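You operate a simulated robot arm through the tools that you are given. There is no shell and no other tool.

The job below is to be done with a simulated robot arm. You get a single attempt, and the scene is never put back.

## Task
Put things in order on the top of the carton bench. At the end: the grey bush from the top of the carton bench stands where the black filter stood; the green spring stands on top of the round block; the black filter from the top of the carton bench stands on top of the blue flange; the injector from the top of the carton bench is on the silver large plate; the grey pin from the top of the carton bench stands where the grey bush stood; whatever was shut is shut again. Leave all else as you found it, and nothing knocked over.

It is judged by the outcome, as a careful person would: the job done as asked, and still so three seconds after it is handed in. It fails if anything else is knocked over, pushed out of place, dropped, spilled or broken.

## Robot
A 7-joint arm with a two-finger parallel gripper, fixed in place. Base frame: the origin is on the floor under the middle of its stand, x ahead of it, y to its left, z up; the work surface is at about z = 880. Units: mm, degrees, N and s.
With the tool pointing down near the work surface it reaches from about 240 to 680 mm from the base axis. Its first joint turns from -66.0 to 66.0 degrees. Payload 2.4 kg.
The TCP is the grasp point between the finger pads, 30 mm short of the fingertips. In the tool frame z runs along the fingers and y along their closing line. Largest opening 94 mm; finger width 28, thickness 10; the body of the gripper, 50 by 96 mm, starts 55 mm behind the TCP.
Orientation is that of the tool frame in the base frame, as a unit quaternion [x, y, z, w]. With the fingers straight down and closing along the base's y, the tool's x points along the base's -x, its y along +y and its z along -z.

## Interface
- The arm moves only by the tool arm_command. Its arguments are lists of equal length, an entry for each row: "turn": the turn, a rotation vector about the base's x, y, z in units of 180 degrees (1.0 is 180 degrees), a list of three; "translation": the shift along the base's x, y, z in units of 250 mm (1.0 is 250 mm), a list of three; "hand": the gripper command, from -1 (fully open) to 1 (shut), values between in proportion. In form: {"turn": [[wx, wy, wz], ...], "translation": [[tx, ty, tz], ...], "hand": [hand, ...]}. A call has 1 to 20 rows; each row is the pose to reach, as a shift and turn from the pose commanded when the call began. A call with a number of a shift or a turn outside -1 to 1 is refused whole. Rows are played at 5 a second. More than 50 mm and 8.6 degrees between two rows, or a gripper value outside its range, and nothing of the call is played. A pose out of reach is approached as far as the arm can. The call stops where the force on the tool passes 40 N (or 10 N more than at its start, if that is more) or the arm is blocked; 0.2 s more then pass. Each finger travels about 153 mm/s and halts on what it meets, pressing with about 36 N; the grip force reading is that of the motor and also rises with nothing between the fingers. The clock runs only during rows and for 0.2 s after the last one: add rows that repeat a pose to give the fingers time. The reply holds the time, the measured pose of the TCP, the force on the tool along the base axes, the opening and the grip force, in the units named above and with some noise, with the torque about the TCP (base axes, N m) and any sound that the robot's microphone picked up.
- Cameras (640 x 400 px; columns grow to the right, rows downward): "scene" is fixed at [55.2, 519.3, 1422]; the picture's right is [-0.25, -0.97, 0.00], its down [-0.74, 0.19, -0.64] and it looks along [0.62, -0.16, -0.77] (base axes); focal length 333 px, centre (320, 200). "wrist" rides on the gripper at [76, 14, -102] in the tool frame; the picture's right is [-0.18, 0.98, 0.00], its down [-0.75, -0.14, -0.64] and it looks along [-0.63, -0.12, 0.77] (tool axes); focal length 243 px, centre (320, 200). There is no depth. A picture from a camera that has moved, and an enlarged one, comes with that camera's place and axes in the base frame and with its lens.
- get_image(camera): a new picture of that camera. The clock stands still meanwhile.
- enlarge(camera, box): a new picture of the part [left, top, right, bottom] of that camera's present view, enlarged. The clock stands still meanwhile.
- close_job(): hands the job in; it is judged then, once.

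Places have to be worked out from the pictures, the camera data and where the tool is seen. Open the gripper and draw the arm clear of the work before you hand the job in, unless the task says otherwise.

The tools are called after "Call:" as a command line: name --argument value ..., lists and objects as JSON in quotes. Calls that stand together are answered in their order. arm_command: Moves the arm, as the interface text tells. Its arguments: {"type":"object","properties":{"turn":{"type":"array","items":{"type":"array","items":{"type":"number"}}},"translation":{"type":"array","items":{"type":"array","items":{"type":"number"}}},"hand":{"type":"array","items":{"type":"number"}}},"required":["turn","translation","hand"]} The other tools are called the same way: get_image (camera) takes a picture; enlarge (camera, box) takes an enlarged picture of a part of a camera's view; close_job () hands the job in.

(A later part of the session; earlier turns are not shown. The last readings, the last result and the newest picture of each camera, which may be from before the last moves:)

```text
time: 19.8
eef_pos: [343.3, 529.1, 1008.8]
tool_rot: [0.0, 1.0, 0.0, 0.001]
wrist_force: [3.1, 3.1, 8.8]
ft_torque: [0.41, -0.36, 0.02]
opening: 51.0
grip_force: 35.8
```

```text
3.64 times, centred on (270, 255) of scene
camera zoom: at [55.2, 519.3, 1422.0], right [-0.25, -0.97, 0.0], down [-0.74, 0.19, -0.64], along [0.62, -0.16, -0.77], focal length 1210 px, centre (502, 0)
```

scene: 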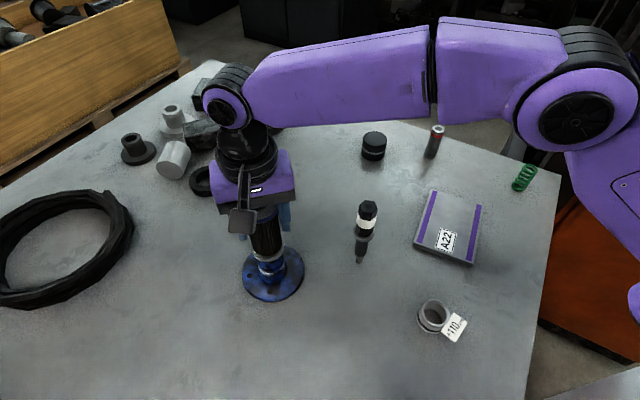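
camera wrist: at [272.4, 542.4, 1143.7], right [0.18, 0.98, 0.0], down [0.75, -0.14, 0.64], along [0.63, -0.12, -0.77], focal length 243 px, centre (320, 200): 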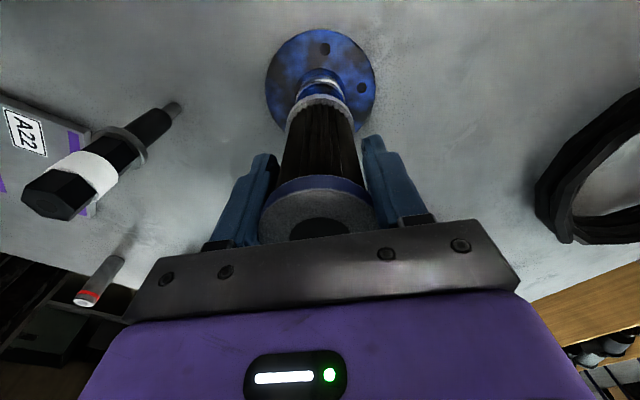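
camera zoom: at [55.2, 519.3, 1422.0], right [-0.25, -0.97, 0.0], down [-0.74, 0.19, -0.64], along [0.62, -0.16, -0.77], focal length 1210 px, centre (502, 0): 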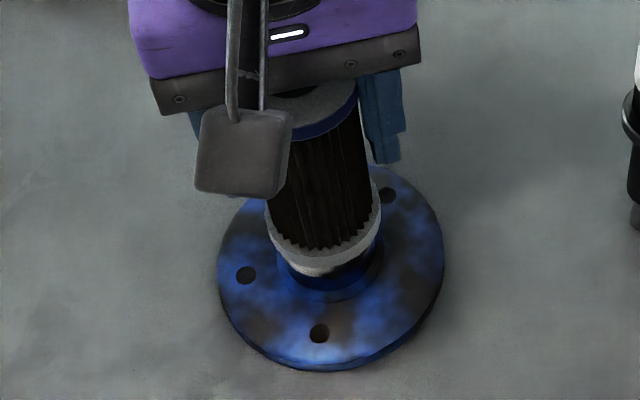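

Position is good, within about 1 mm laterally. I ease up another 1 mm, then open the fingers gently.

Call:
arm_command --turn '[[0, 0, 0], [0, 0, 0]]' --translation '[[0, 0, 0.004], [0, 0, 0.004]]' --hand '[1, 1]'

Call:
arm_command --turn '[[0, 0, 0], [0, 0, 0], [0, 0, 0], [0, 0, 0], [0, 0, 0]]' --translation '[[0, 0, 0], [0, 0, 0], [0, 0, 0], [0, 0, 0], [0, 0, 0]]' --hand '[-0.12, -0.2, -0.35, -0.6, -0.6]'

Call:
enlarge --camera "wrist" --box '[200, 20, 440, 240]'

Call:
enlarge --camera "scene" --box '[220, 200, 320, 310]'

```text
time: 20.4
eef_pos: [344.8, 529.4, 1009.6]
tool_rot: [-0.001, 1.0, -0.001, -0.001]
wrist_force: [-0.2, -0.3, -2.5]
ft_torque: [-0.01, -0.01, 0.03]
opening: 51.0
grip_force: 36.2
```

```text
time: 21.6
eef_pos: [345.4, 528.7, 1009.9]
tool_rot: [0.0, 1.0, -0.001, 0.0]
wrist_force: [0.1, 0.2, 0.4]
ft_torque: [-0.02, 0.04, 0.02]
opening: 75.4
grip_force: 0.0
```

```text
1.82 times, centred on (320, 130) of wrist
camera zoom: at [269.8, 541.9, 1113.1], right [0.18, 0.98, 0.0], down [0.75, -0.14, 0.64], along [0.63, -0.12, -0.77], focal length 441 px, centre (320, 327)
```

zoom: 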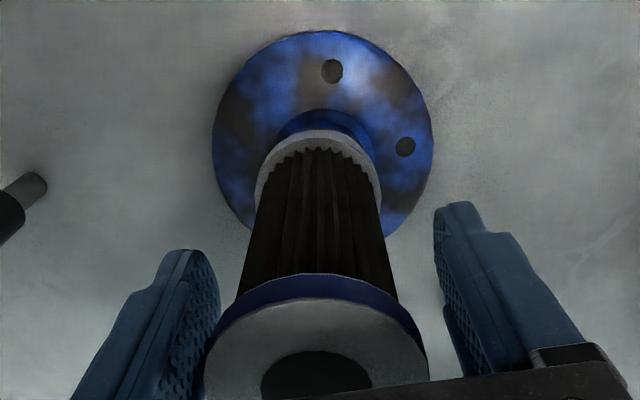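

```text
3.64 times, centred on (270, 255) of scene
camera zoom: at [55.2, 519.3, 1422.0], right [-0.25, -0.97, 0.0], down [-0.74, 0.19, -0.64], along [0.62, -0.16, -0.77], focal length 1210 px, centre (502, 0)
```

zoom: 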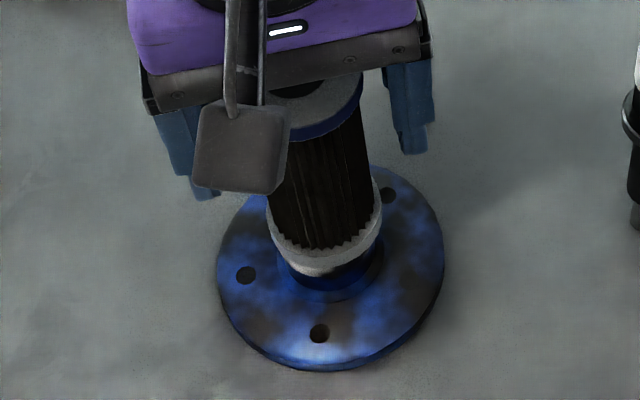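

The filter stands free on the hub. I raise the hand straight up, well clear of it, and check the filter stays put.

Call:
arm_command --turn '[[0, 0, 0], [0, 0, 0], [0, 0, 0], [0, 0, 0], [0, 0, 0]]' --translation '[[0, 0, 0.06], [0, 0, 0.16], [0, 0, 0.28], [0, 0, 0.42], [0, 0, 0.42]]' --hand '[-0.8, -0.8, -0.8, -0.8, -0.8]'

Call:
get_image --camera "scene"

Call:
get_image --camera "wrist"

```text
time: 22.8
eef_pos: [344.8, 531.2, 1115.1]
tool_rot: [-0.001, 1.0, 0.0, 0.0]
wrist_force: [-0.5, -0.4, 0.0]
ft_torque: [0.03, -0.02, 0.0]
opening: 84.6
grip_force: 0.1
```

```text
taken
```

scene: 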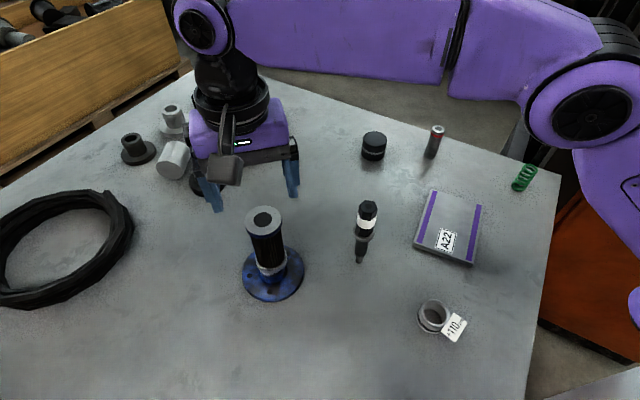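

```text
taken
camera wrist: at [270.5, 543.8, 1217.7], right [0.18, 0.98, 0.0], down [0.75, -0.14, 0.64], along [0.63, -0.12, -0.77], focal length 243 px, centre (320, 200)
```

wrist: 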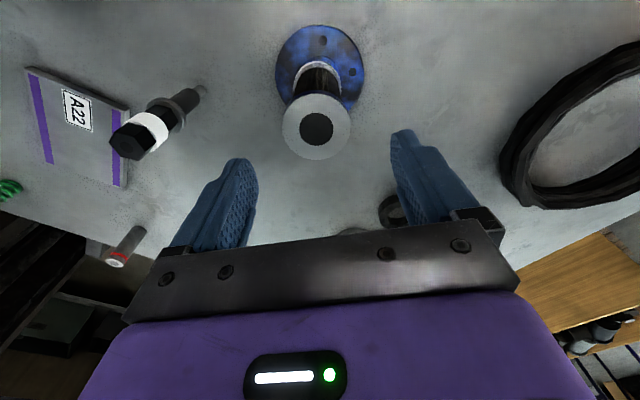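

The filter stands squarely on the flange. Next is the bush: I travel high to above (200.5, 295.5) while turning the hand +34°, so the fingers close across the bush clear of its tag.

Call:
arm_command --turn '[[0, 0, 0.027], [0, 0, 0.054], [0, 0, 0.081], [0, 0, 0.108], [0, 0, 0.135], [0, 0, 0.162], [0, 0, 0.189], [0, 0, 0.189], [0, 0, 0.189], [0, 0, 0.189]]' --translation '[[-0.082, -0.134, 0], [-0.165, -0.268, 0], [-0.247, -0.402, 0], [-0.329, -0.536, 0], [-0.412, -0.67, 0], [-0.494, -0.804, 0], [-0.576, -0.937, 0], [-0.576, -0.937, -0.19], [-0.576, -0.937, -0.36], [-0.576, -0.937, -0.36]]' --hand '[-1, -1, -1, -1, -1, -1, -1, -1, -1, -1]'

Call:
get_image --camera "wrist"

Call:
get_image --camera "scene"

```text
time: 25.0
eef_pos: [201.3, 296.2, 1021.8]
tool_rot: [-0.293, 0.956, 0.0, 0.001]
wrist_force: [0.4, 0.5, 0.2]
ft_torque: [-0.01, 0.0, 0.02]
opening: 94.1
grip_force: 0.1
```

```text
taken
camera wrist: at [131.3, 264.0, 1124.0], right [-0.4, 0.92, 0.0], down [0.7, 0.31, 0.64], along [0.59, 0.26, -0.77], focal length 243 px, centre (320, 200)
```

wrist: 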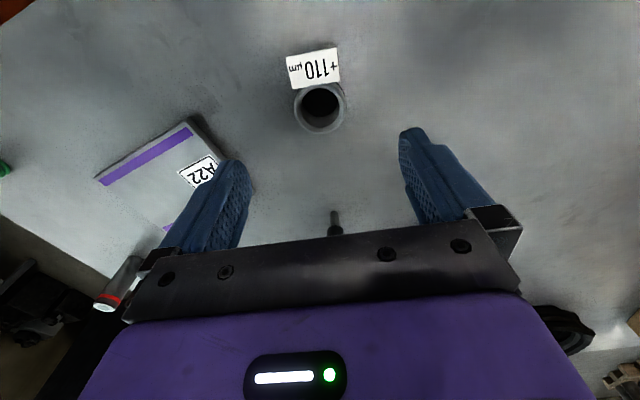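

```text
taken
```

scene: 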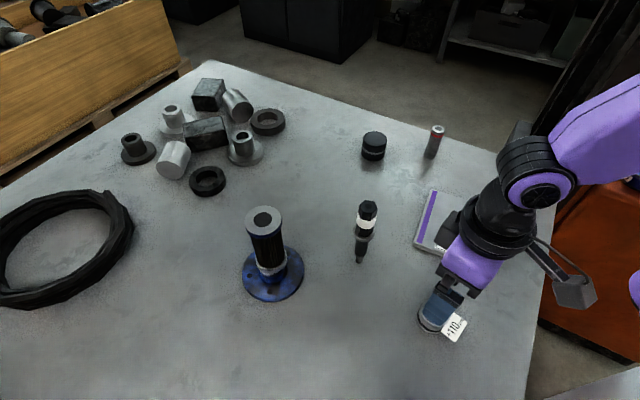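

Call:
enlarge --camera "wrist" --box '[240, 35, 400, 140]'

```text
3.81 times, centred on (320, 88) of wrist
camera zoom: at [131.3, 264.0, 1124.0], right [-0.4, 0.92, 0.0], down [0.7, 0.31, 0.64], along [0.59, 0.26, -0.77], focal length 924 px, centre (320, 629)
```

zoom: 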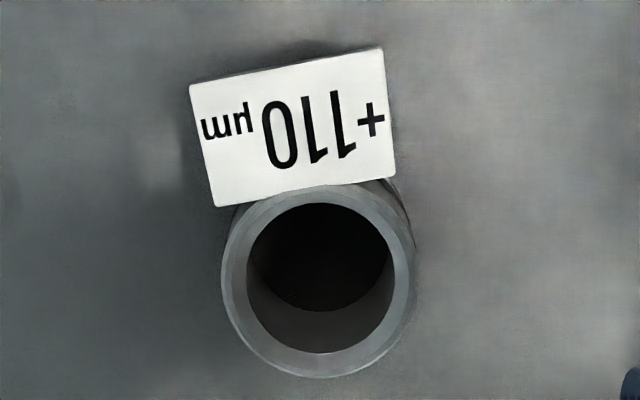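

The bush top resolves at about (200, 294.5), and the closing line lies along the tag's edge, clear of it. I lower to just above grip height and check.

Call:
arm_command --turn '[[0, 0, 0], [0, 0, 0], [0, 0, 0], [0, 0, 0], [0, 0, 0]]' --translation '[[-0.004, -0.005, -0.12], [-0.004, -0.005, -0.24], [-0.004, -0.005, -0.34], [-0.004, -0.005, -0.4], [-0.004, -0.005, -0.4]]' --hand '[-1, -1, -1, -1, -1]'

Call:
enlarge --camera "scene" --box '[390, 240, 520, 350]'

Call:
get_image --camera "wrist"

```text
time: 26.2
eef_pos: [200.8, 295.0, 922.6]
tool_rot: [-0.294, 0.956, 0.0, 0.0]
wrist_force: [-0.2, -1.2, 0.4]
ft_torque: [0.05, 0.03, -0.02]
opening: 93.9
grip_force: 0.1
```

```text
3.64 times, centred on (455, 295) of scene
camera zoom: at [55.2, 519.3, 1422.0], right [-0.25, -0.97, 0.0], down [-0.74, 0.19, -0.64], along [0.62, -0.16, -0.77], focal length 1210 px, centre (-171, -146)
```

zoom: 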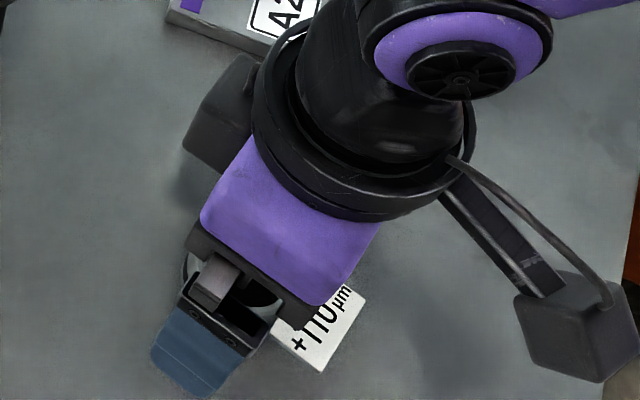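

```text
taken
camera wrist: at [130.0, 262.3, 1025.1], right [-0.4, 0.92, 0.0], down [0.7, 0.3, 0.64], along [0.59, 0.26, -0.77], focal length 243 px, centre (320, 200)
```

wrist: 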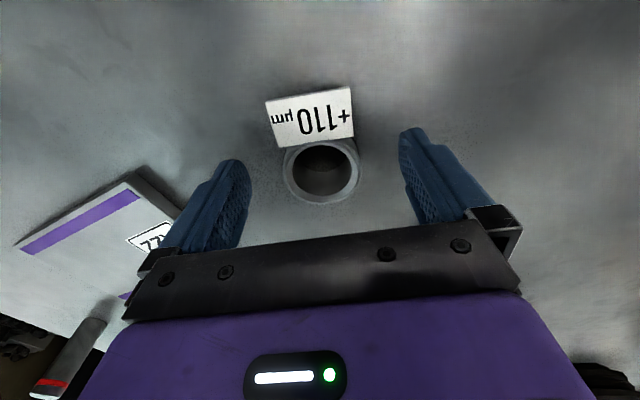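

The bush is centred between the fingers to within about 2 mm. I lower the last 9 mm with a small correction, then close.

Call:
arm_command --turn '[[0, 0, 0], [0, 0, 0], [0, 0, 0]]' --translation '[[-0.006, -0.004, -0.018], [-0.006, -0.004, -0.034], [-0.006, -0.004, -0.034]]' --hand '[-1, -1, -1]'

Call:
arm_command --turn '[[0, 0, 0], [0, 0, 0], [0, 0, 0], [0, 0, 0], [0, 0, 0]]' --translation '[[0, 0, 0], [0, 0, 0], [0, 0, 0], [0, 0, 0], [0, 0, 0]]' --hand '[-0.2, 0.5, 1, 1, 1]'

Call:
get_image --camera "wrist"

```text
time: 27.0
eef_pos: [198.1, 294.1, 915.1]
tool_rot: [-0.292, 0.956, -0.001, 0.0]
wrist_force: [-0.6, 0.9, 0.7]
ft_torque: [0.05, 0.03, 0.01]
opening: 94.0
grip_force: 0.2
```

```text
time: 28.2
eef_pos: [198.3, 294.9, 915.7]
tool_rot: [-0.293, 0.956, 0.001, 0.0]
wrist_force: [0.0, 0.5, -0.1]
ft_torque: [0.01, -0.03, -0.03]
opening: 44.7
grip_force: 36.1
```

```text
taken
camera wrist: at [128.7, 261.7, 1018.1], right [-0.4, 0.92, 0.0], down [0.7, 0.31, 0.64], along [0.59, 0.26, -0.77], focal length 243 px, centre (320, 200)
```

wrist: 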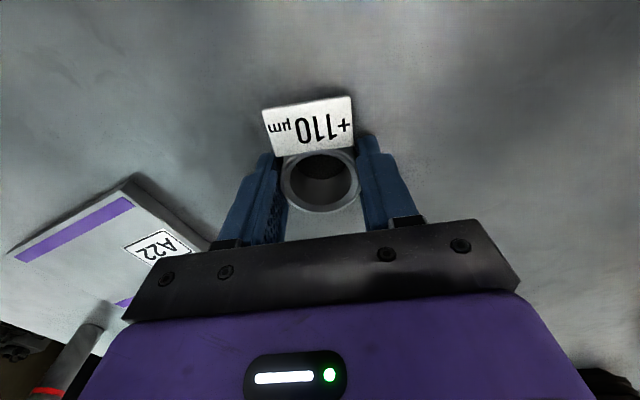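

The bush is held at 44.7 mm with the tag free of the fingers. I lift it slowly and check that it rises.

Call:
arm_command --turn '[[0, 0, 0], [0, 0, 0], [0, 0, 0], [0, 0, 0]]' --translation '[[0, 0, 0.016], [0, 0, 0.04], [0, 0, 0.08], [0, 0, 0.08]]' --hand '[1, 1, 1, 1]'

Call:
get_image --camera "wrist"

Call:
enlarge --camera "scene" --box '[390, 240, 520, 350]'

```text
time: 29.2
eef_pos: [198.3, 294.0, 936.3]
tool_rot: [-0.294, 0.956, -0.001, 0.0]
wrist_force: [-1.2, 0.2, -0.9]
ft_torque: [-0.01, 0.01, 0.02]
opening: 44.6
grip_force: 35.6
```

```text
taken
camera wrist: at [127.8, 261.4, 1038.7], right [-0.4, 0.92, 0.0], down [0.7, 0.31, 0.64], along [0.59, 0.26, -0.77], focal length 243 px, centre (320, 200)
```

wrist: 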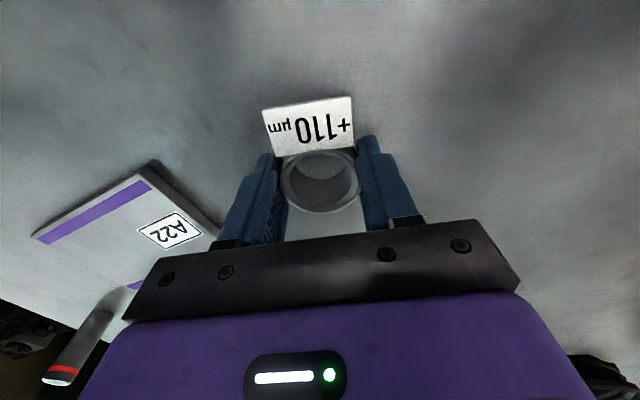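

```text
3.64 times, centred on (455, 295) of scene
camera zoom: at [55.2, 519.3, 1422.0], right [-0.25, -0.97, 0.0], down [-0.74, 0.19, -0.64], along [0.62, -0.16, -0.77], focal length 1210 px, centre (-171, -146)
```

zoom: 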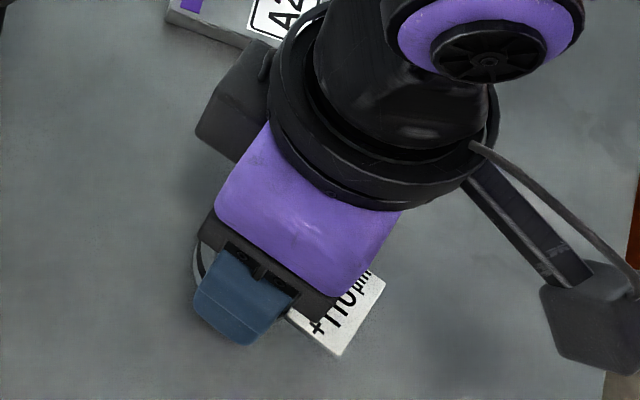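

The bush rose with its tag attached. I lift it above the injector's height and carry it toward the filter's old spot at (502.7, 345), in two calls.

Call:
arm_command --turn '[[0, 0, 0], [0, 0, 0], [0, 0, 0], [0, 0, 0], [0, 0, 0], [0, 0, 0], [0, 0, 0], [0, 0, 0], [0, 0, 0], [0, 0, 0], [0, 0, 0], [0, 0, 0]]' --translation '[[0, 0, 0.12], [0, 0, 0.26], [0, 0, 0.4], [0, 0, 0.54], [0, 0, 0.65], [0, 0, 0.7], [0.06, 0.01, 0.7], [0.16, 0.027, 0.7], [0.28, 0.048, 0.7], [0.4, 0.068, 0.7], [0.52, 0.088, 0.7], [0.61, 0.104, 0.7]]' --hand '[1, 1, 1, 1, 1, 1, 1, 1, 1, 1, 1, 1]'

Call:
arm_command --turn '[[0, 0, 0], [0, 0, 0], [0, 0, 0], [0, 0, 0], [0, 0, 0], [0, 0, 0], [0, 0, 0]]' --translation '[[0.1, 0.017, 0], [0.22, 0.037, 0], [0.34, 0.058, 0], [0.46, 0.078, 0], [0.56, 0.095, 0], [0.61, 0.103, 0], [0.61, 0.103, 0]]' --hand '[1, 1, 1, 1, 1, 1, 1]'

Call:
get_image --camera "scene"

Call:
get_image --camera "wrist"

```text
time: 31.8
eef_pos: [349.7, 320.7, 1112.0]
tool_rot: [-0.293, 0.956, 0.001, 0.001]
wrist_force: [-0.5, -0.1, -0.4]
ft_torque: [-0.05, 0.03, 0.01]
opening: 44.5
grip_force: 35.9
```

```text
time: 33.4
eef_pos: [503.0, 344.4, 1113.1]
tool_rot: [-0.293, 0.956, 0.0, -0.001]
wrist_force: [0.8, 0.1, -0.7]
ft_torque: [-0.01, 0.03, 0.0]
opening: 44.6
grip_force: 36.1
```

```text
taken
```

scene: 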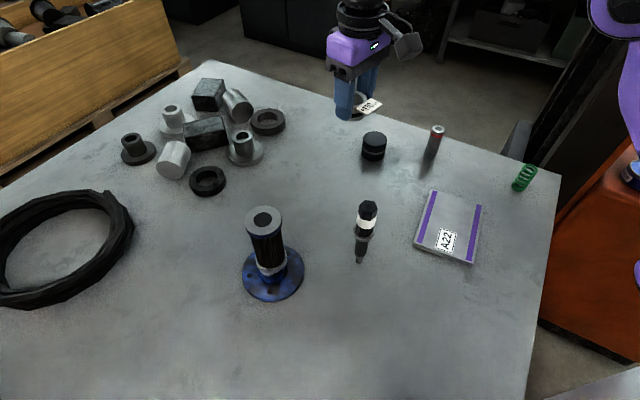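

```text
taken
camera wrist: at [433.5, 312.7, 1216.1], right [-0.4, 0.92, 0.0], down [0.7, 0.31, 0.64], along [0.59, 0.26, -0.77], focal length 243 px, centre (320, 200)
```

wrist: 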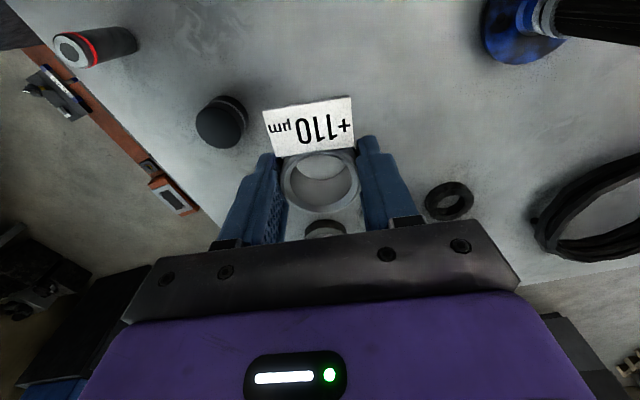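

I'm right above the filter's old spot. I lower to just above the table, then touch down gently.

Call:
arm_command --turn '[[0, 0, 0], [0, 0, 0], [0, 0, 0], [0, 0, 0], [0, 0, 0], [0, 0, 0], [0, 0, 0]]' --translation '[[0.002, 0.004, -0.14], [0.002, 0.004, -0.32], [0.002, 0.004, -0.5], [0.002, 0.004, -0.64], [0.002, 0.004, -0.73], [0.002, 0.004, -0.76], [0.002, 0.004, -0.76]]' --hand '[1, 1, 1, 1, 1, 1, 1]'

Call:
enlarge --camera "scene" --box '[290, 100, 450, 220]'

```text
time: 35.0
eef_pos: [504.0, 345.6, 919.9]
tool_rot: [-0.294, 0.956, 0.0, 0.0]
wrist_force: [0.1, -0.2, -0.7]
ft_torque: [0.01, -0.02, -0.02]
opening: 44.8
grip_force: 36.0
```

```text
3.33 times, centred on (370, 160) of scene
camera zoom: at [55.3, 519.3, 1422.0], right [-0.25, -0.97, 0.0], down [-0.74, 0.19, -0.64], along [0.62, -0.16, -0.77], focal length 1109 px, centre (153, 333)
```

zoom: 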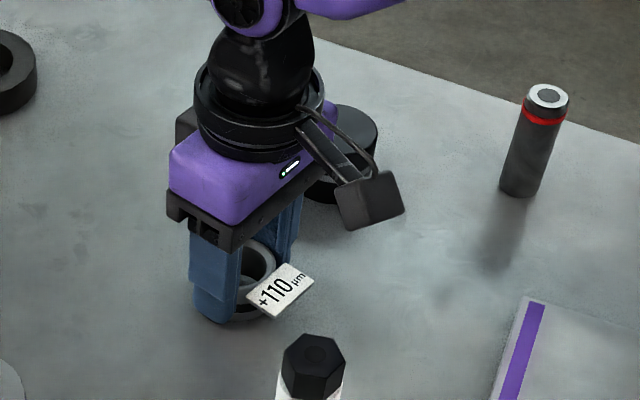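

The bush is about 4 mm above the table. I step down 2 mm at a time.

Call:
arm_command --turn '[[0, 0, 0], [0, 0, 0]]' --translation '[[0, 0, -0.008], [0, 0, -0.008]]' --hand '[1, 1]'

Call:
arm_command --turn '[[0, 0, 0], [0, 0, 0]]' --translation '[[0, 0, -0.006], [0, 0, -0.006]]' --hand '[1, 1]'

```text
time: 35.6
eef_pos: [503.3, 346.2, 918.1]
tool_rot: [-0.293, 0.956, -0.001, 0.001]
wrist_force: [0.1, 0.0, -0.9]
ft_torque: [0.01, 0.01, 0.02]
opening: 45.0
grip_force: 35.9
```

```text
time: 36.2
eef_pos: [503.3, 345.3, 917.4]
tool_rot: [-0.293, 0.956, 0.0, 0.0]
wrist_force: [-0.3, -0.2, -0.5]
ft_torque: [-0.02, 0.01, 0.01]
opening: 44.8
grip_force: 35.4
```

There's still no contact force; I continue down in 1.5 mm steps.

Call:
arm_command --turn '[[0, 0, 0], [0, 0, 0]]' --translation '[[0, 0, -0.006], [0, 0, -0.006]]' --hand '[1, 1]'

Call:
arm_command --turn '[[0, 0, 0], [0, 0, 0]]' --translation '[[0, 0, -0.004], [0, 0, -0.004]]' --hand '[1, 1]'

```text
time: 36.8
eef_pos: [503.1, 346.3, 916.7]
tool_rot: [-0.293, 0.956, 0.0, 0.0]
wrist_force: [-0.7, -0.5, -1.3]
ft_torque: [-0.01, 0.03, -0.03]
opening: 44.9
grip_force: 35.8
```

```text
time: 37.4
eef_pos: [503.5, 346.3, 915.9]
tool_rot: [-0.293, 0.956, 0.0, 0.001]
wrist_force: [-4.5, -4.2, 13.4]
ft_torque: [-0.25, 0.25, 0.09]
opening: 45.0
grip_force: 36.1
```

Contact at z≈916. I relax by 0.75 mm and open the fingers gradually.

Call:
arm_command --turn '[[0, 0, 0], [0, 0, 0], [0, 0, 0], [0, 0, 0], [0, 0, 0], [0, 0, 0]]' --translation '[[0, 0, 0.003], [0, 0, 0.003], [0, 0, 0.003], [0, 0, 0.003], [0, 0, 0.003], [0, 0, 0.003]]' --hand '[1, 0.02, -0.1, -0.3, -0.8, -0.8]'

Call:
get_image --camera "wrist"

Call:
enlarge --camera "scene" --box '[290, 100, 450, 220]'

```text
time: 38.8
eef_pos: [503.7, 345.2, 916.2]
tool_rot: [-0.293, 0.956, -0.001, 0.0]
wrist_force: [-0.4, 0.5, -0.2]
ft_torque: [0.0, 0.02, 0.0]
opening: 84.4
grip_force: 0.2
```

```text
taken
camera wrist: at [433.9, 313.6, 1018.3], right [-0.4, 0.92, 0.0], down [0.7, 0.31, 0.64], along [0.59, 0.26, -0.77], focal length 243 px, centre (320, 200)
```

wrist: 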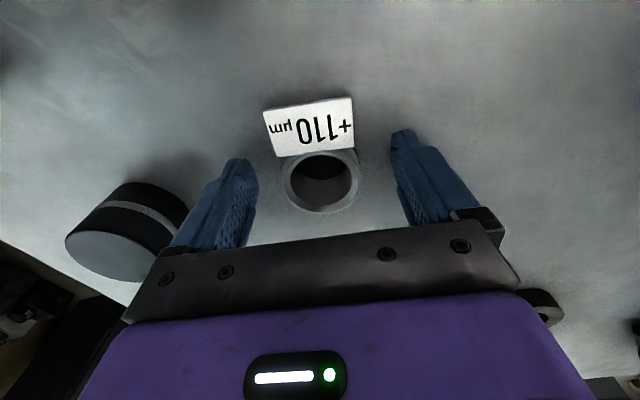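

```text
3.33 times, centred on (370, 160) of scene
camera zoom: at [55.2, 519.3, 1422.0], right [-0.25, -0.97, 0.0], down [-0.74, 0.19, -0.64], along [0.62, -0.16, -0.77], focal length 1109 px, centre (153, 333)
```

zoom: 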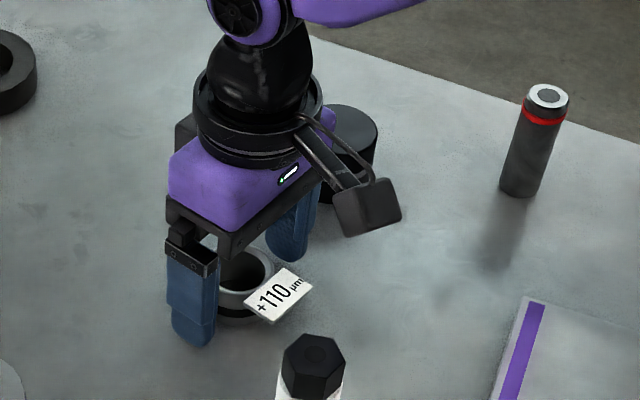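

The bush now stands on the filter's old spot. I raise straight up, clear of it.

Call:
arm_command --turn '[[0, 0, 0], [0, 0, 0], [0, 0, 0], [0, 0, 0], [0, 0, 0], [0, 0, 0]]' --translation '[[0, 0, 0.08], [0, 0, 0.24], [0, 0, 0.42], [0, 0, 0.6], [0, 0, 0.72], [0, 0, 0.72]]' --hand '[-0.8, -0.8, -0.8, -0.8, -0.8, -0.8]'

Call:
get_image --camera "scene"

Call:
enlarge --camera "scene" --box '[310, 120, 450, 220]'

```text
time: 40.2
eef_pos: [506.4, 344.6, 1097.1]
tool_rot: [-0.293, 0.956, 0.001, 0.0]
wrist_force: [0.4, 1.2, 0.2]
ft_torque: [0.0, -0.03, 0.0]
opening: 84.8
grip_force: 0.1
```

```text
taken
```

scene: 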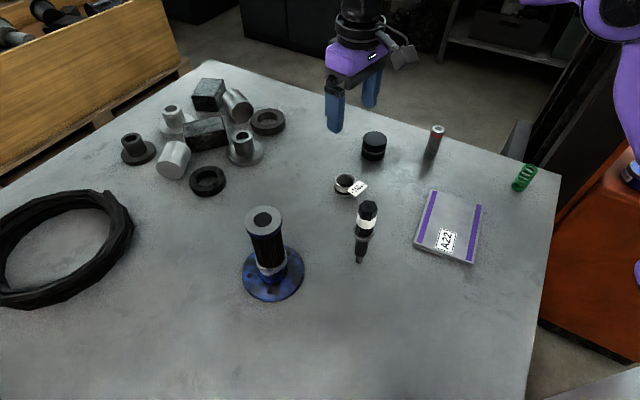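

```text
4.00 times, centred on (380, 170) of scene
camera zoom: at [55.2, 519.3, 1422.0], right [-0.25, -0.97, 0.0], down [-0.74, 0.19, -0.64], along [0.62, -0.16, -0.77], focal length 1331 px, centre (80, 320)
```

zoom: 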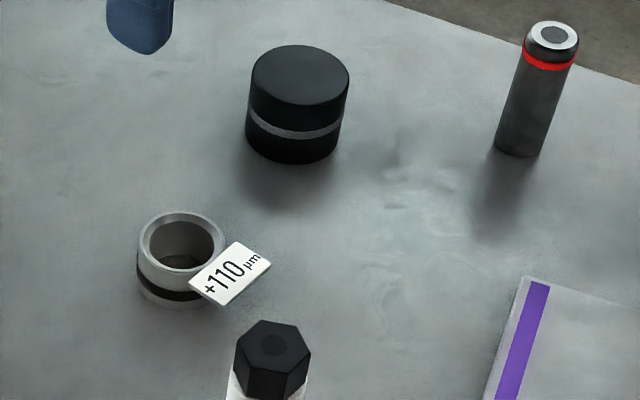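

The bush stands at about (504, 345), matching the filter's old place. Next I turn the hand back straight and move to a spot behind the grey pin to measure it.

Call:
arm_command --turn '[[0, 0, -0.0315], [0, 0, -0.063], [0, 0, -0.0945], [0, 0, -0.126], [0, 0, -0.1575], [0, 0, -0.189], [0, 0, -0.189]]' --translation '[[-0.022, -0.15, 0], [-0.045, -0.3, 0], [-0.067, -0.45, 0], [-0.09, -0.6, 0], [-0.112, -0.75, 0], [-0.134, -0.9, 0], [-0.134, -0.9, 0]]' --hand '[-0.8, -0.8, -0.8, -0.8, -0.8, -0.8, -0.8]'

Call:
get_image --camera "wrist"

Call:
enlarge --camera "wrist" --box '[240, 100, 400, 220]'

```text
time: 41.8
eef_pos: [468.7, 118.8, 1095.5]
tool_rot: [0.0, 1.0, -0.001, 0.0]
wrist_force: [0.4, 0.5, 0.3]
ft_torque: [0.0, -0.03, -0.01]
opening: 84.6
grip_force: 0.1
```

```text
taken
camera wrist: at [394.6, 131.4, 1198.0], right [0.18, 0.98, 0.0], down [0.75, -0.14, 0.64], along [0.63, -0.12, -0.77], focal length 243 px, centre (320, 200)
```

wrist: 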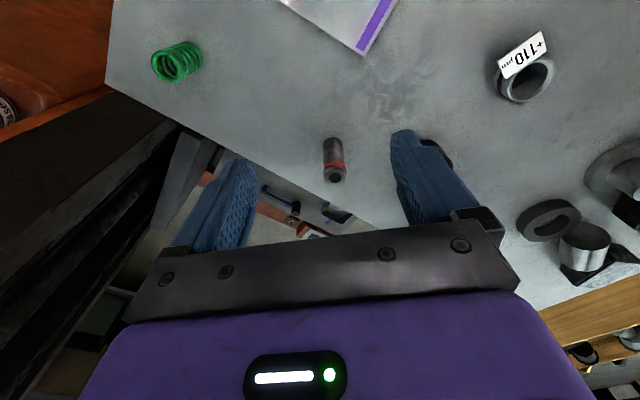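

```text
3.33 times, centred on (320, 160) of wrist
camera zoom: at [394.6, 131.4, 1198.0], right [0.18, 0.98, 0.0], down [0.75, -0.14, 0.64], along [0.63, -0.12, -0.77], focal length 809 px, centre (320, 333)
```

zoom: 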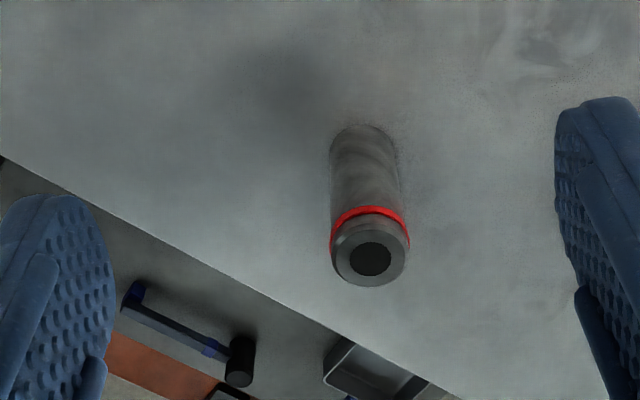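

The pin's top centre is at (557.5, 119.3, 962) and it is about 27 wide. I move over it and lower the open fingers to z≈928.

Call:
arm_command --turn '[[0, 0, 0], [0, 0, 0], [0, 0, 0], [0, 0, 0], [0, 0, 0], [0, 0, 0], [0, 0, 0], [0, 0, 0]]' --translation '[[0.18, 0, 0], [0.355, 0.002, 0], [0.355, 0.002, -0.16], [0.355, 0.002, -0.32], [0.355, 0.002, -0.48], [0.355, 0.002, -0.6], [0.355, 0.002, -0.668], [0.355, 0.002, -0.668]]' --hand '[-0.8, -0.8, -0.8, -0.8, -0.8, -0.8, -0.8, -0.8]'

Call:
get_image --camera "wrist"

Call:
enlarge --camera "scene" --box '[370, 80, 500, 200]'

```text
time: 43.6
eef_pos: [558.1, 121.1, 928.0]
tool_rot: [0.0, 1.0, 0.0, 0.0]
wrist_force: [0.3, 0.1, 0.7]
ft_torque: [0.02, -0.03, 0.01]
opening: 84.4
grip_force: 0.0
```

```text
taken
camera wrist: at [483.7, 134.3, 1030.0], right [0.18, 0.98, 0.0], down [0.75, -0.14, 0.64], along [0.63, -0.12, -0.77], focal length 243 px, centre (320, 200)
```

wrist: 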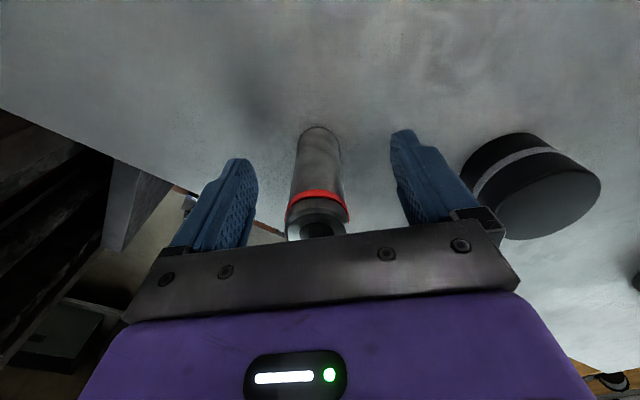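

```text
3.33 times, centred on (435, 140) of scene
camera zoom: at [55.2, 519.3, 1422.0], right [-0.25, -0.97, 0.0], down [-0.74, 0.19, -0.64], along [0.62, -0.16, -0.77], focal length 1109 px, centre (-63, 400)
```

zoom: 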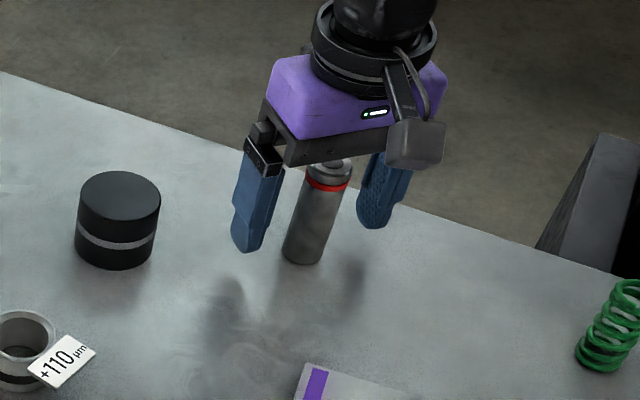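

The pin sits between the fingers. I close and then lift slowly.

Call:
arm_command --turn '[[0, 0, 0], [0, 0, 0], [0, 0, 0], [0, 0, 0], [0, 0, 0], [0, 0, 0]]' --translation '[[0, 0, 0], [0, 0, 0], [0, 0, 0], [0, 0, 0], [0, 0, 0], [0, 0, 0]]' --hand '[-0.2, 0.2, 0.6, 1, 1, 1]'

Call:
arm_command --turn '[[0, 0, 0], [0, 0, 0], [0, 0, 0], [0, 0, 0]]' --translation '[[0, 0, 0.016], [0, 0, 0.04], [0, 0, 0.08], [0, 0, 0.08]]' --hand '[1, 1, 1, 1]'

Call:
get_image --camera "wrist"

Call:
enlarge --camera "scene" --box '[370, 80, 500, 200]'

```text
time: 45.0
eef_pos: [558.4, 120.6, 927.6]
tool_rot: [0.0, 1.0, 0.0, 0.0]
wrist_force: [0.9, -0.6, 0.7]
ft_torque: [-0.04, 0.01, -0.01]
opening: 27.2
grip_force: 36.4
```

```text
time: 46.0
eef_pos: [559.4, 122.7, 948.2]
tool_rot: [0.001, 1.0, 0.001, 0.0]
wrist_force: [0.0, 0.5, -2.1]
ft_torque: [-0.01, -0.02, 0.02]
opening: 27.4
grip_force: 36.0
```

```text
taken
camera wrist: at [484.0, 134.5, 1051.4], right [0.18, 0.98, 0.0], down [0.75, -0.14, 0.64], along [0.63, -0.12, -0.77], focal length 243 px, centre (320, 200)
```

wrist: 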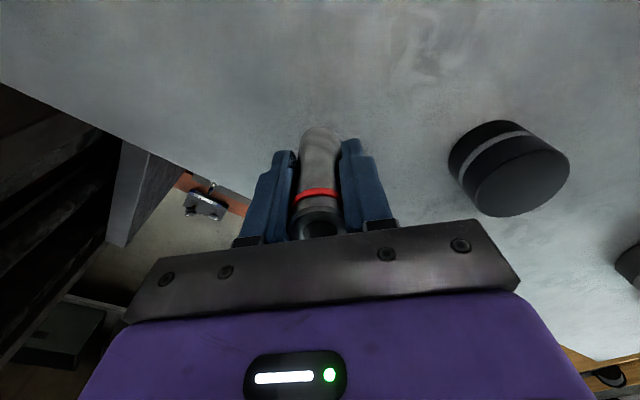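

```text
3.33 times, centred on (435, 140) of scene
camera zoom: at [55.3, 519.3, 1422.0], right [-0.25, -0.97, 0.0], down [-0.74, 0.19, -0.64], along [0.62, -0.16, -0.77], focal length 1109 px, centre (-63, 400)
```

zoom: 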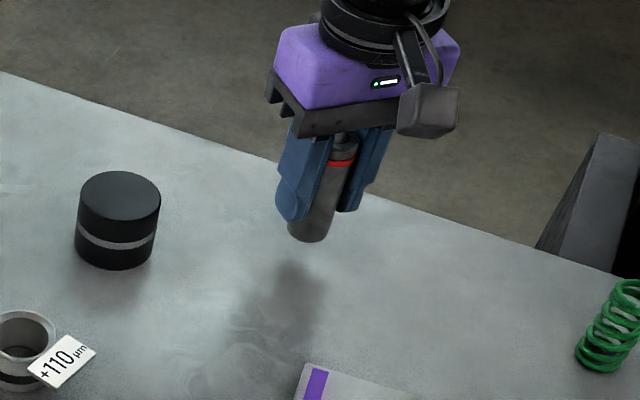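

The pin is held securely, with a load of about 2 N. I lift it and carry it in two calls to the bush's old spot near (200, 294.7).

Call:
arm_command --turn '[[0, 0, 0], [0, 0, 0], [0, 0, 0], [0, 0, 0], [0, 0, 0], [0, 0, 0], [0, 0, 0], [0, 0, 0], [0, 0, 0], [0, 0, 0]]' --translation '[[0, 0, 0.1], [0, 0, 0.22], [0, 0, 0.34], [0, 0, 0.38], [-0.08, 0.039, 0.38], [-0.2, 0.097, 0.38], [-0.34, 0.165, 0.38], [-0.48, 0.233, 0.38], [-0.62, 0.301, 0.38], [-0.715, 0.347, 0.38]]' --hand '[1, 1, 1, 1, 1, 1, 1, 1, 1, 1]'

Call:
arm_command --turn '[[0, 0, 0], [0, 0, 0], [0, 0, 0], [0, 0, 0], [0, 0, 0], [0, 0, 0], [0, 0, 0], [0, 0, 0]]' --translation '[[-0.1, 0.0485, 0], [-0.24, 0.1165, 0], [-0.38, 0.1845, 0], [-0.52, 0.2524, 0], [-0.64, 0.311, 0], [-0.7, 0.34, 0], [-0.715, 0.347, 0], [-0.715, 0.347, 0]]' --hand '[1, 1, 1, 1, 1, 1, 1, 1]'

Call:
get_image --camera "scene"

Call:
get_image --camera "wrist"

```text
time: 48.2
eef_pos: [378.2, 208.7, 1042.3]
tool_rot: [-0.001, 1.0, 0.0, -0.001]
wrist_force: [-1.1, -1.3, -1.9]
ft_torque: [0.0, -0.01, -0.03]
opening: 27.2
grip_force: 35.7
```

```text
time: 50.0
eef_pos: [201.7, 294.7, 1045.1]
tool_rot: [-0.001, 1.0, 0.0, 0.0]
wrist_force: [-1.0, 0.9, -2.8]
ft_torque: [-0.03, 0.05, -0.02]
opening: 27.6
grip_force: 36.3
```

```text
taken
```

scene: 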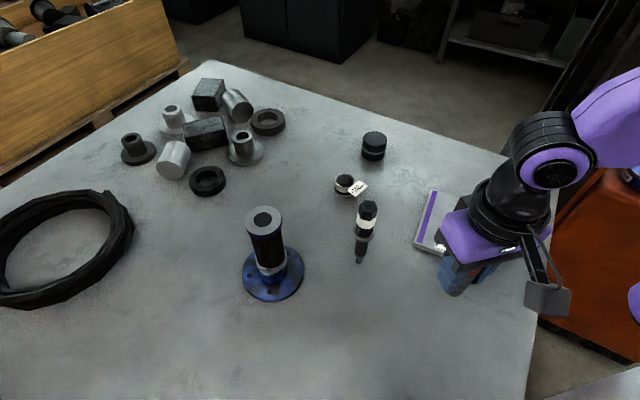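

```text
taken
camera wrist: at [126.9, 307.1, 1147.5], right [0.18, 0.98, 0.0], down [0.75, -0.14, 0.64], along [0.63, -0.12, -0.77], focal length 243 px, centre (320, 200)
```

wrist: 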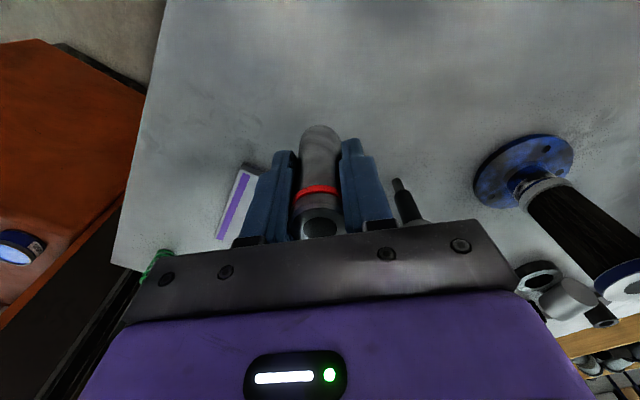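

I'm above the bush's old spot. I lower to about 5 mm above the table, then step down.

Call:
arm_command --turn '[[0, 0, 0], [0, 0, 0], [0, 0, 0], [0, 0, 0], [0, 0, 0], [0, 0, 0]]' --translation '[[-0.002, 0, -0.12], [-0.002, 0, -0.26], [-0.002, 0, -0.36], [-0.002, 0, -0.42], [-0.002, 0, -0.44], [-0.002, 0, -0.44]]' --hand '[1, 1, 1, 1, 1, 1]'

Call:
enlarge --camera "scene" --box '[390, 240, 520, 350]'

```text
time: 51.4
eef_pos: [200.4, 295.0, 936.4]
tool_rot: [0.001, 1.0, 0.0, 0.0]
wrist_force: [-0.7, 0.2, -2.6]
ft_torque: [0.02, 0.01, 0.02]
opening: 27.1
grip_force: 36.0
```

```text
3.64 times, centred on (455, 295) of scene
camera zoom: at [55.3, 519.3, 1421.9], right [-0.25, -0.97, 0.0], down [-0.74, 0.19, -0.64], along [0.62, -0.16, -0.77], focal length 1210 px, centre (-171, -146)
```

zoom: 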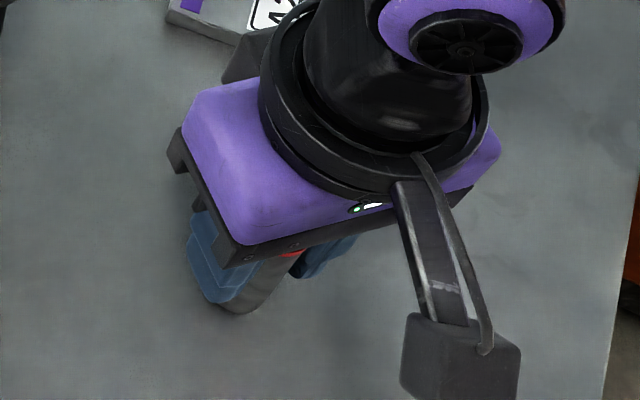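

Call:
arm_command --turn '[[0, 0, 0], [0, 0, 0], [0, 0, 0]]' --translation '[[0, 0, -0.012], [0, 0, -0.022], [0, 0, -0.022]]' --hand '[1, 1, 1]'

Call:
arm_command --turn '[[0, 0, 0], [0, 0, 0]]' --translation '[[0, 0, -0.006], [0, 0, -0.006]]' --hand '[1, 1]'

```text
time: 52.2
eef_pos: [201.4, 295.6, 930.0]
tool_rot: [0.0, 1.0, 0.001, 0.001]
wrist_force: [-0.6, -4.4, 23.7]
ft_torque: [-0.33, -0.09, -0.08]
opening: 27.1
grip_force: 35.4
```

```text
time: 52.8
eef_pos: [201.5, 295.7, 928.0]
tool_rot: [-0.001, 1.0, 0.0, 0.0]
wrist_force: [-5.0, -2.0, 15.6]
ft_torque: [0.07, 0.12, -0.02]
opening: 27.2
grip_force: 35.3
```

Contact reached: 24 N, then 16 N after a slight slide. I ease up 1.5 mm and look at the pin before releasing.

Call:
arm_command --turn '[[0, 0, 0], [0, 0, 0]]' --translation '[[0, 0, 0.006], [0, 0, 0.006]]' --hand '[1, 1]'

Call:
get_image --camera "wrist"

Call:
enlarge --camera "scene" --box '[390, 240, 520, 350]'

```text
time: 53.4
eef_pos: [201.6, 296.2, 929.2]
tool_rot: [0.0, 1.0, 0.0, 0.0]
wrist_force: [-0.5, 0.1, -2.9]
ft_torque: [0.0, 0.05, 0.0]
opening: 27.0
grip_force: 35.8
```

```text
taken
camera wrist: at [126.5, 308.6, 1031.5], right [0.18, 0.98, 0.0], down [0.75, -0.14, 0.64], along [0.63, -0.12, -0.77], focal length 243 px, centre (320, 200)
```

wrist: 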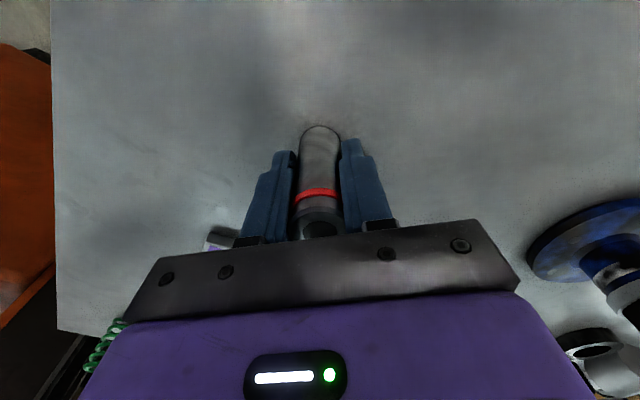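

```text
3.64 times, centred on (455, 295) of scene
camera zoom: at [55.3, 519.3, 1421.9], right [-0.25, -0.97, 0.0], down [-0.74, 0.19, -0.64], along [0.62, -0.16, -0.77], focal length 1210 px, centre (-171, -146)
```

zoom: 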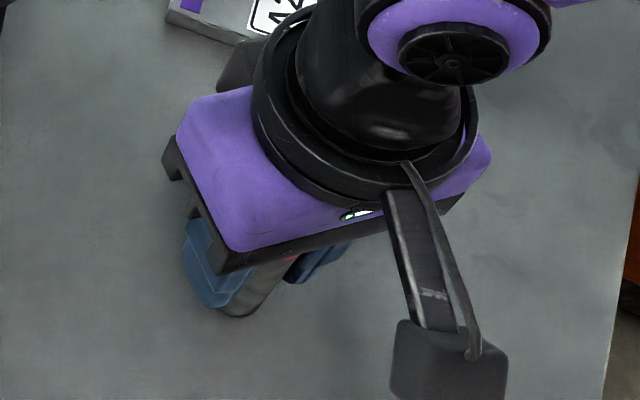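

The force reads the pin's full weight again, so it hangs just about on the surface, upright. I lower 0.75 mm and release gradually.

Call:
arm_command --turn '[[0, 0, 0], [0, 0, 0], [0, 0, 0], [0, 0, 0], [0, 0, 0], [0, 0, 0], [0, 0, 0]]' --translation '[[0, 0, -0.003], [0, 0, -0.003], [0, 0, -0.003], [0, 0, -0.003], [0, 0, -0.003], [0, 0, -0.003], [0, 0, -0.003]]' --hand '[1, 1, 0.4, 0.3, 0.1, -0.3, -0.3]'

Call:
get_image --camera "wrist"

Call:
enlarge --camera "scene" --box '[390, 240, 520, 350]'

```text
time: 55.0
eef_pos: [201.3, 296.8, 928.8]
tool_rot: [0.0, 1.0, 0.0, 0.0]
wrist_force: [0.4, 0.6, -0.2]
ft_torque: [-0.01, -0.02, 0.0]
opening: 61.1
grip_force: 0.1
```

```text
taken
camera wrist: at [126.4, 308.6, 1030.3], right [0.18, 0.98, 0.0], down [0.75, -0.14, 0.64], along [0.63, -0.12, -0.77], focal length 243 px, centre (320, 200)
```

wrist: 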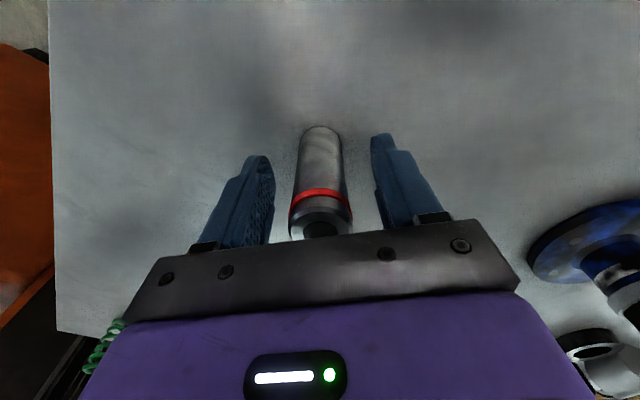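

```text
3.64 times, centred on (455, 295) of scene
camera zoom: at [55.2, 519.3, 1422.0], right [-0.25, -0.97, 0.0], down [-0.74, 0.19, -0.64], along [0.62, -0.16, -0.77], focal length 1210 px, centre (-171, -146)
```

zoom: 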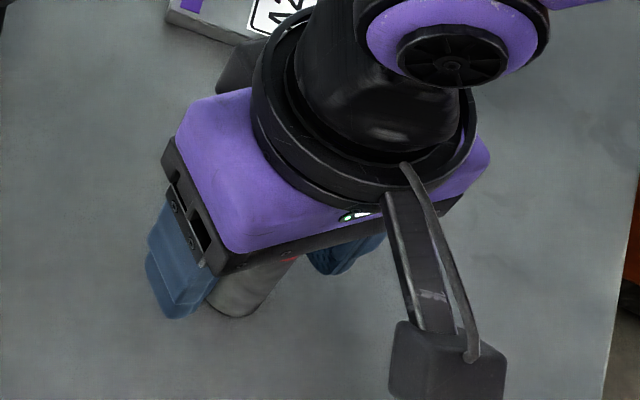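

The pin stands on its own. I lift straight up away from it.

Call:
arm_command --turn '[[0, 0, 0], [0, 0, 0], [0, 0, 0], [0, 0, 0], [0, 0, 0], [0, 0, 0]]' --translation '[[0, 0, 0.06], [0, 0, 0.2], [0, 0, 0.36], [0, 0, 0.52], [0, 0, 0.68], [0, 0, 0.68]]' --hand '[-0.4, -0.6, -0.8, -0.8, -0.8, -0.8]'

Call:
get_image --camera "scene"

Call:
enlarge --camera "wrist" --box '[260, 40, 388, 140]'

```text
time: 56.4
eef_pos: [201.8, 297.5, 1098.5]
tool_rot: [-0.001, 1.0, 0.0, 0.0]
wrist_force: [-0.3, -0.2, -1.5]
ft_torque: [0.0, -0.01, 0.0]
opening: 84.8
grip_force: 0.1
```

```text
taken
```

scene: 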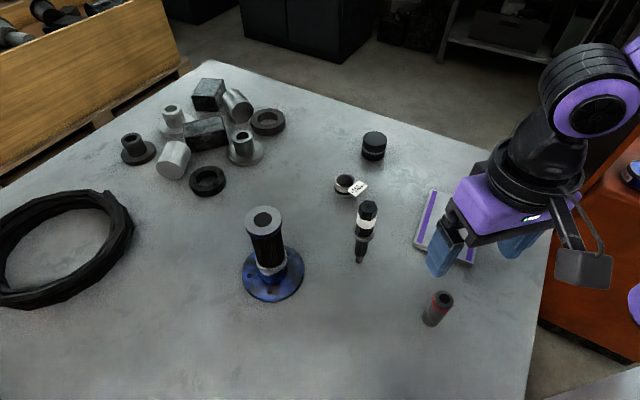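

```text
4.00 times, centred on (324, 90) of wrist
camera zoom: at [127.0, 309.6, 1200.6], right [0.18, 0.98, 0.0], down [0.75, -0.14, 0.64], along [0.63, -0.12, -0.77], focal length 970 px, centre (304, 640)
```

zoom: 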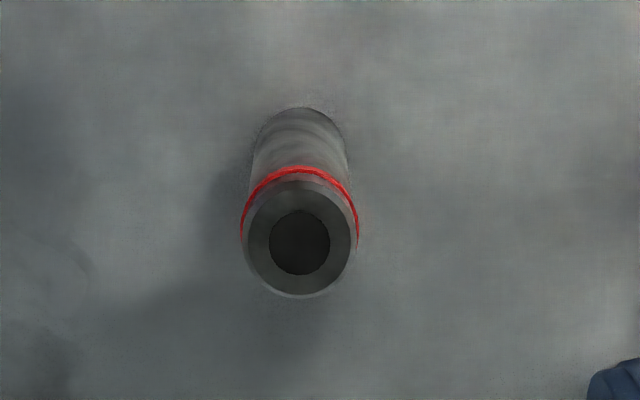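

The pin stands at about (201, 295), the bush's old place. Next is the green spring: I travel high to a look position behind it.

Call:
arm_command --turn '[[0, 0, 0], [0, 0, 0], [0, 0, 0], [0, 0, 0]]' --translation '[[0.064, -0.161, 0], [0.128, -0.322, 0], [0.192, -0.483, 0], [0.256, -0.644, 0]]' --hand '[-0.8, -0.8, -0.8, -0.8]'

Call:
arm_command --turn '[[0, 0, 0], [0, 0, 0], [0, 0, 0], [0, 0, 0], [0, 0, 0]]' --translation '[[0.064, -0.161, 0], [0.128, -0.322, 0], [0.192, -0.483, 0], [0.256, -0.644, 0], [0.256, -0.644, 0]]' --hand '[-0.8, -0.8, -0.8, -0.8, -0.8]'

Call:
get_image --camera "wrist"

Call:
enlarge --camera "wrist" --box '[260, 80, 388, 180]'

```text
time: 57.4
eef_pos: [264.8, 134.1, 1097.4]
tool_rot: [0.0, 1.0, 0.0, -0.001]
wrist_force: [0.0, 0.7, -0.5]
ft_torque: [0.01, -0.02, -0.02]
opening: 84.9
grip_force: 0.1
```

```text
time: 58.6
eef_pos: [328.9, -26.2, 1099.5]
tool_rot: [-0.001, 1.0, 0.001, 0.0]
wrist_force: [0.5, 0.1, -0.3]
ft_torque: [0.03, 0.01, 0.01]
opening: 84.6
grip_force: 0.1
```

```text
taken
camera wrist: at [254.4, -13.6, 1201.4], right [0.18, 0.98, 0.0], down [0.75, -0.14, 0.64], along [0.63, -0.12, -0.77], focal length 243 px, centre (320, 200)
```

wrist: 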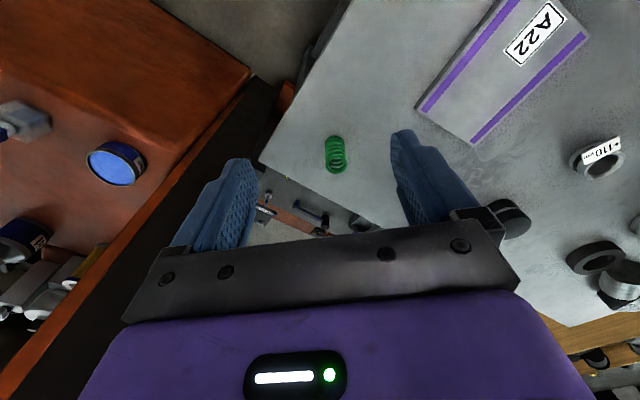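

```text
4.00 times, centred on (324, 130) of wrist
camera zoom: at [254.4, -13.6, 1201.4], right [0.18, 0.98, 0.0], down [0.75, -0.14, 0.64], along [0.63, -0.12, -0.77], focal length 970 px, centre (304, 480)
```

zoom: 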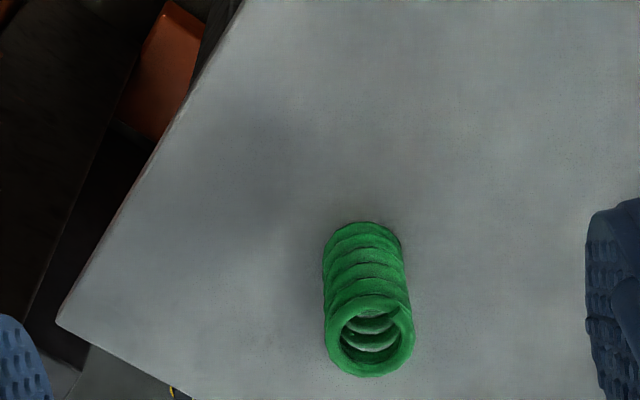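

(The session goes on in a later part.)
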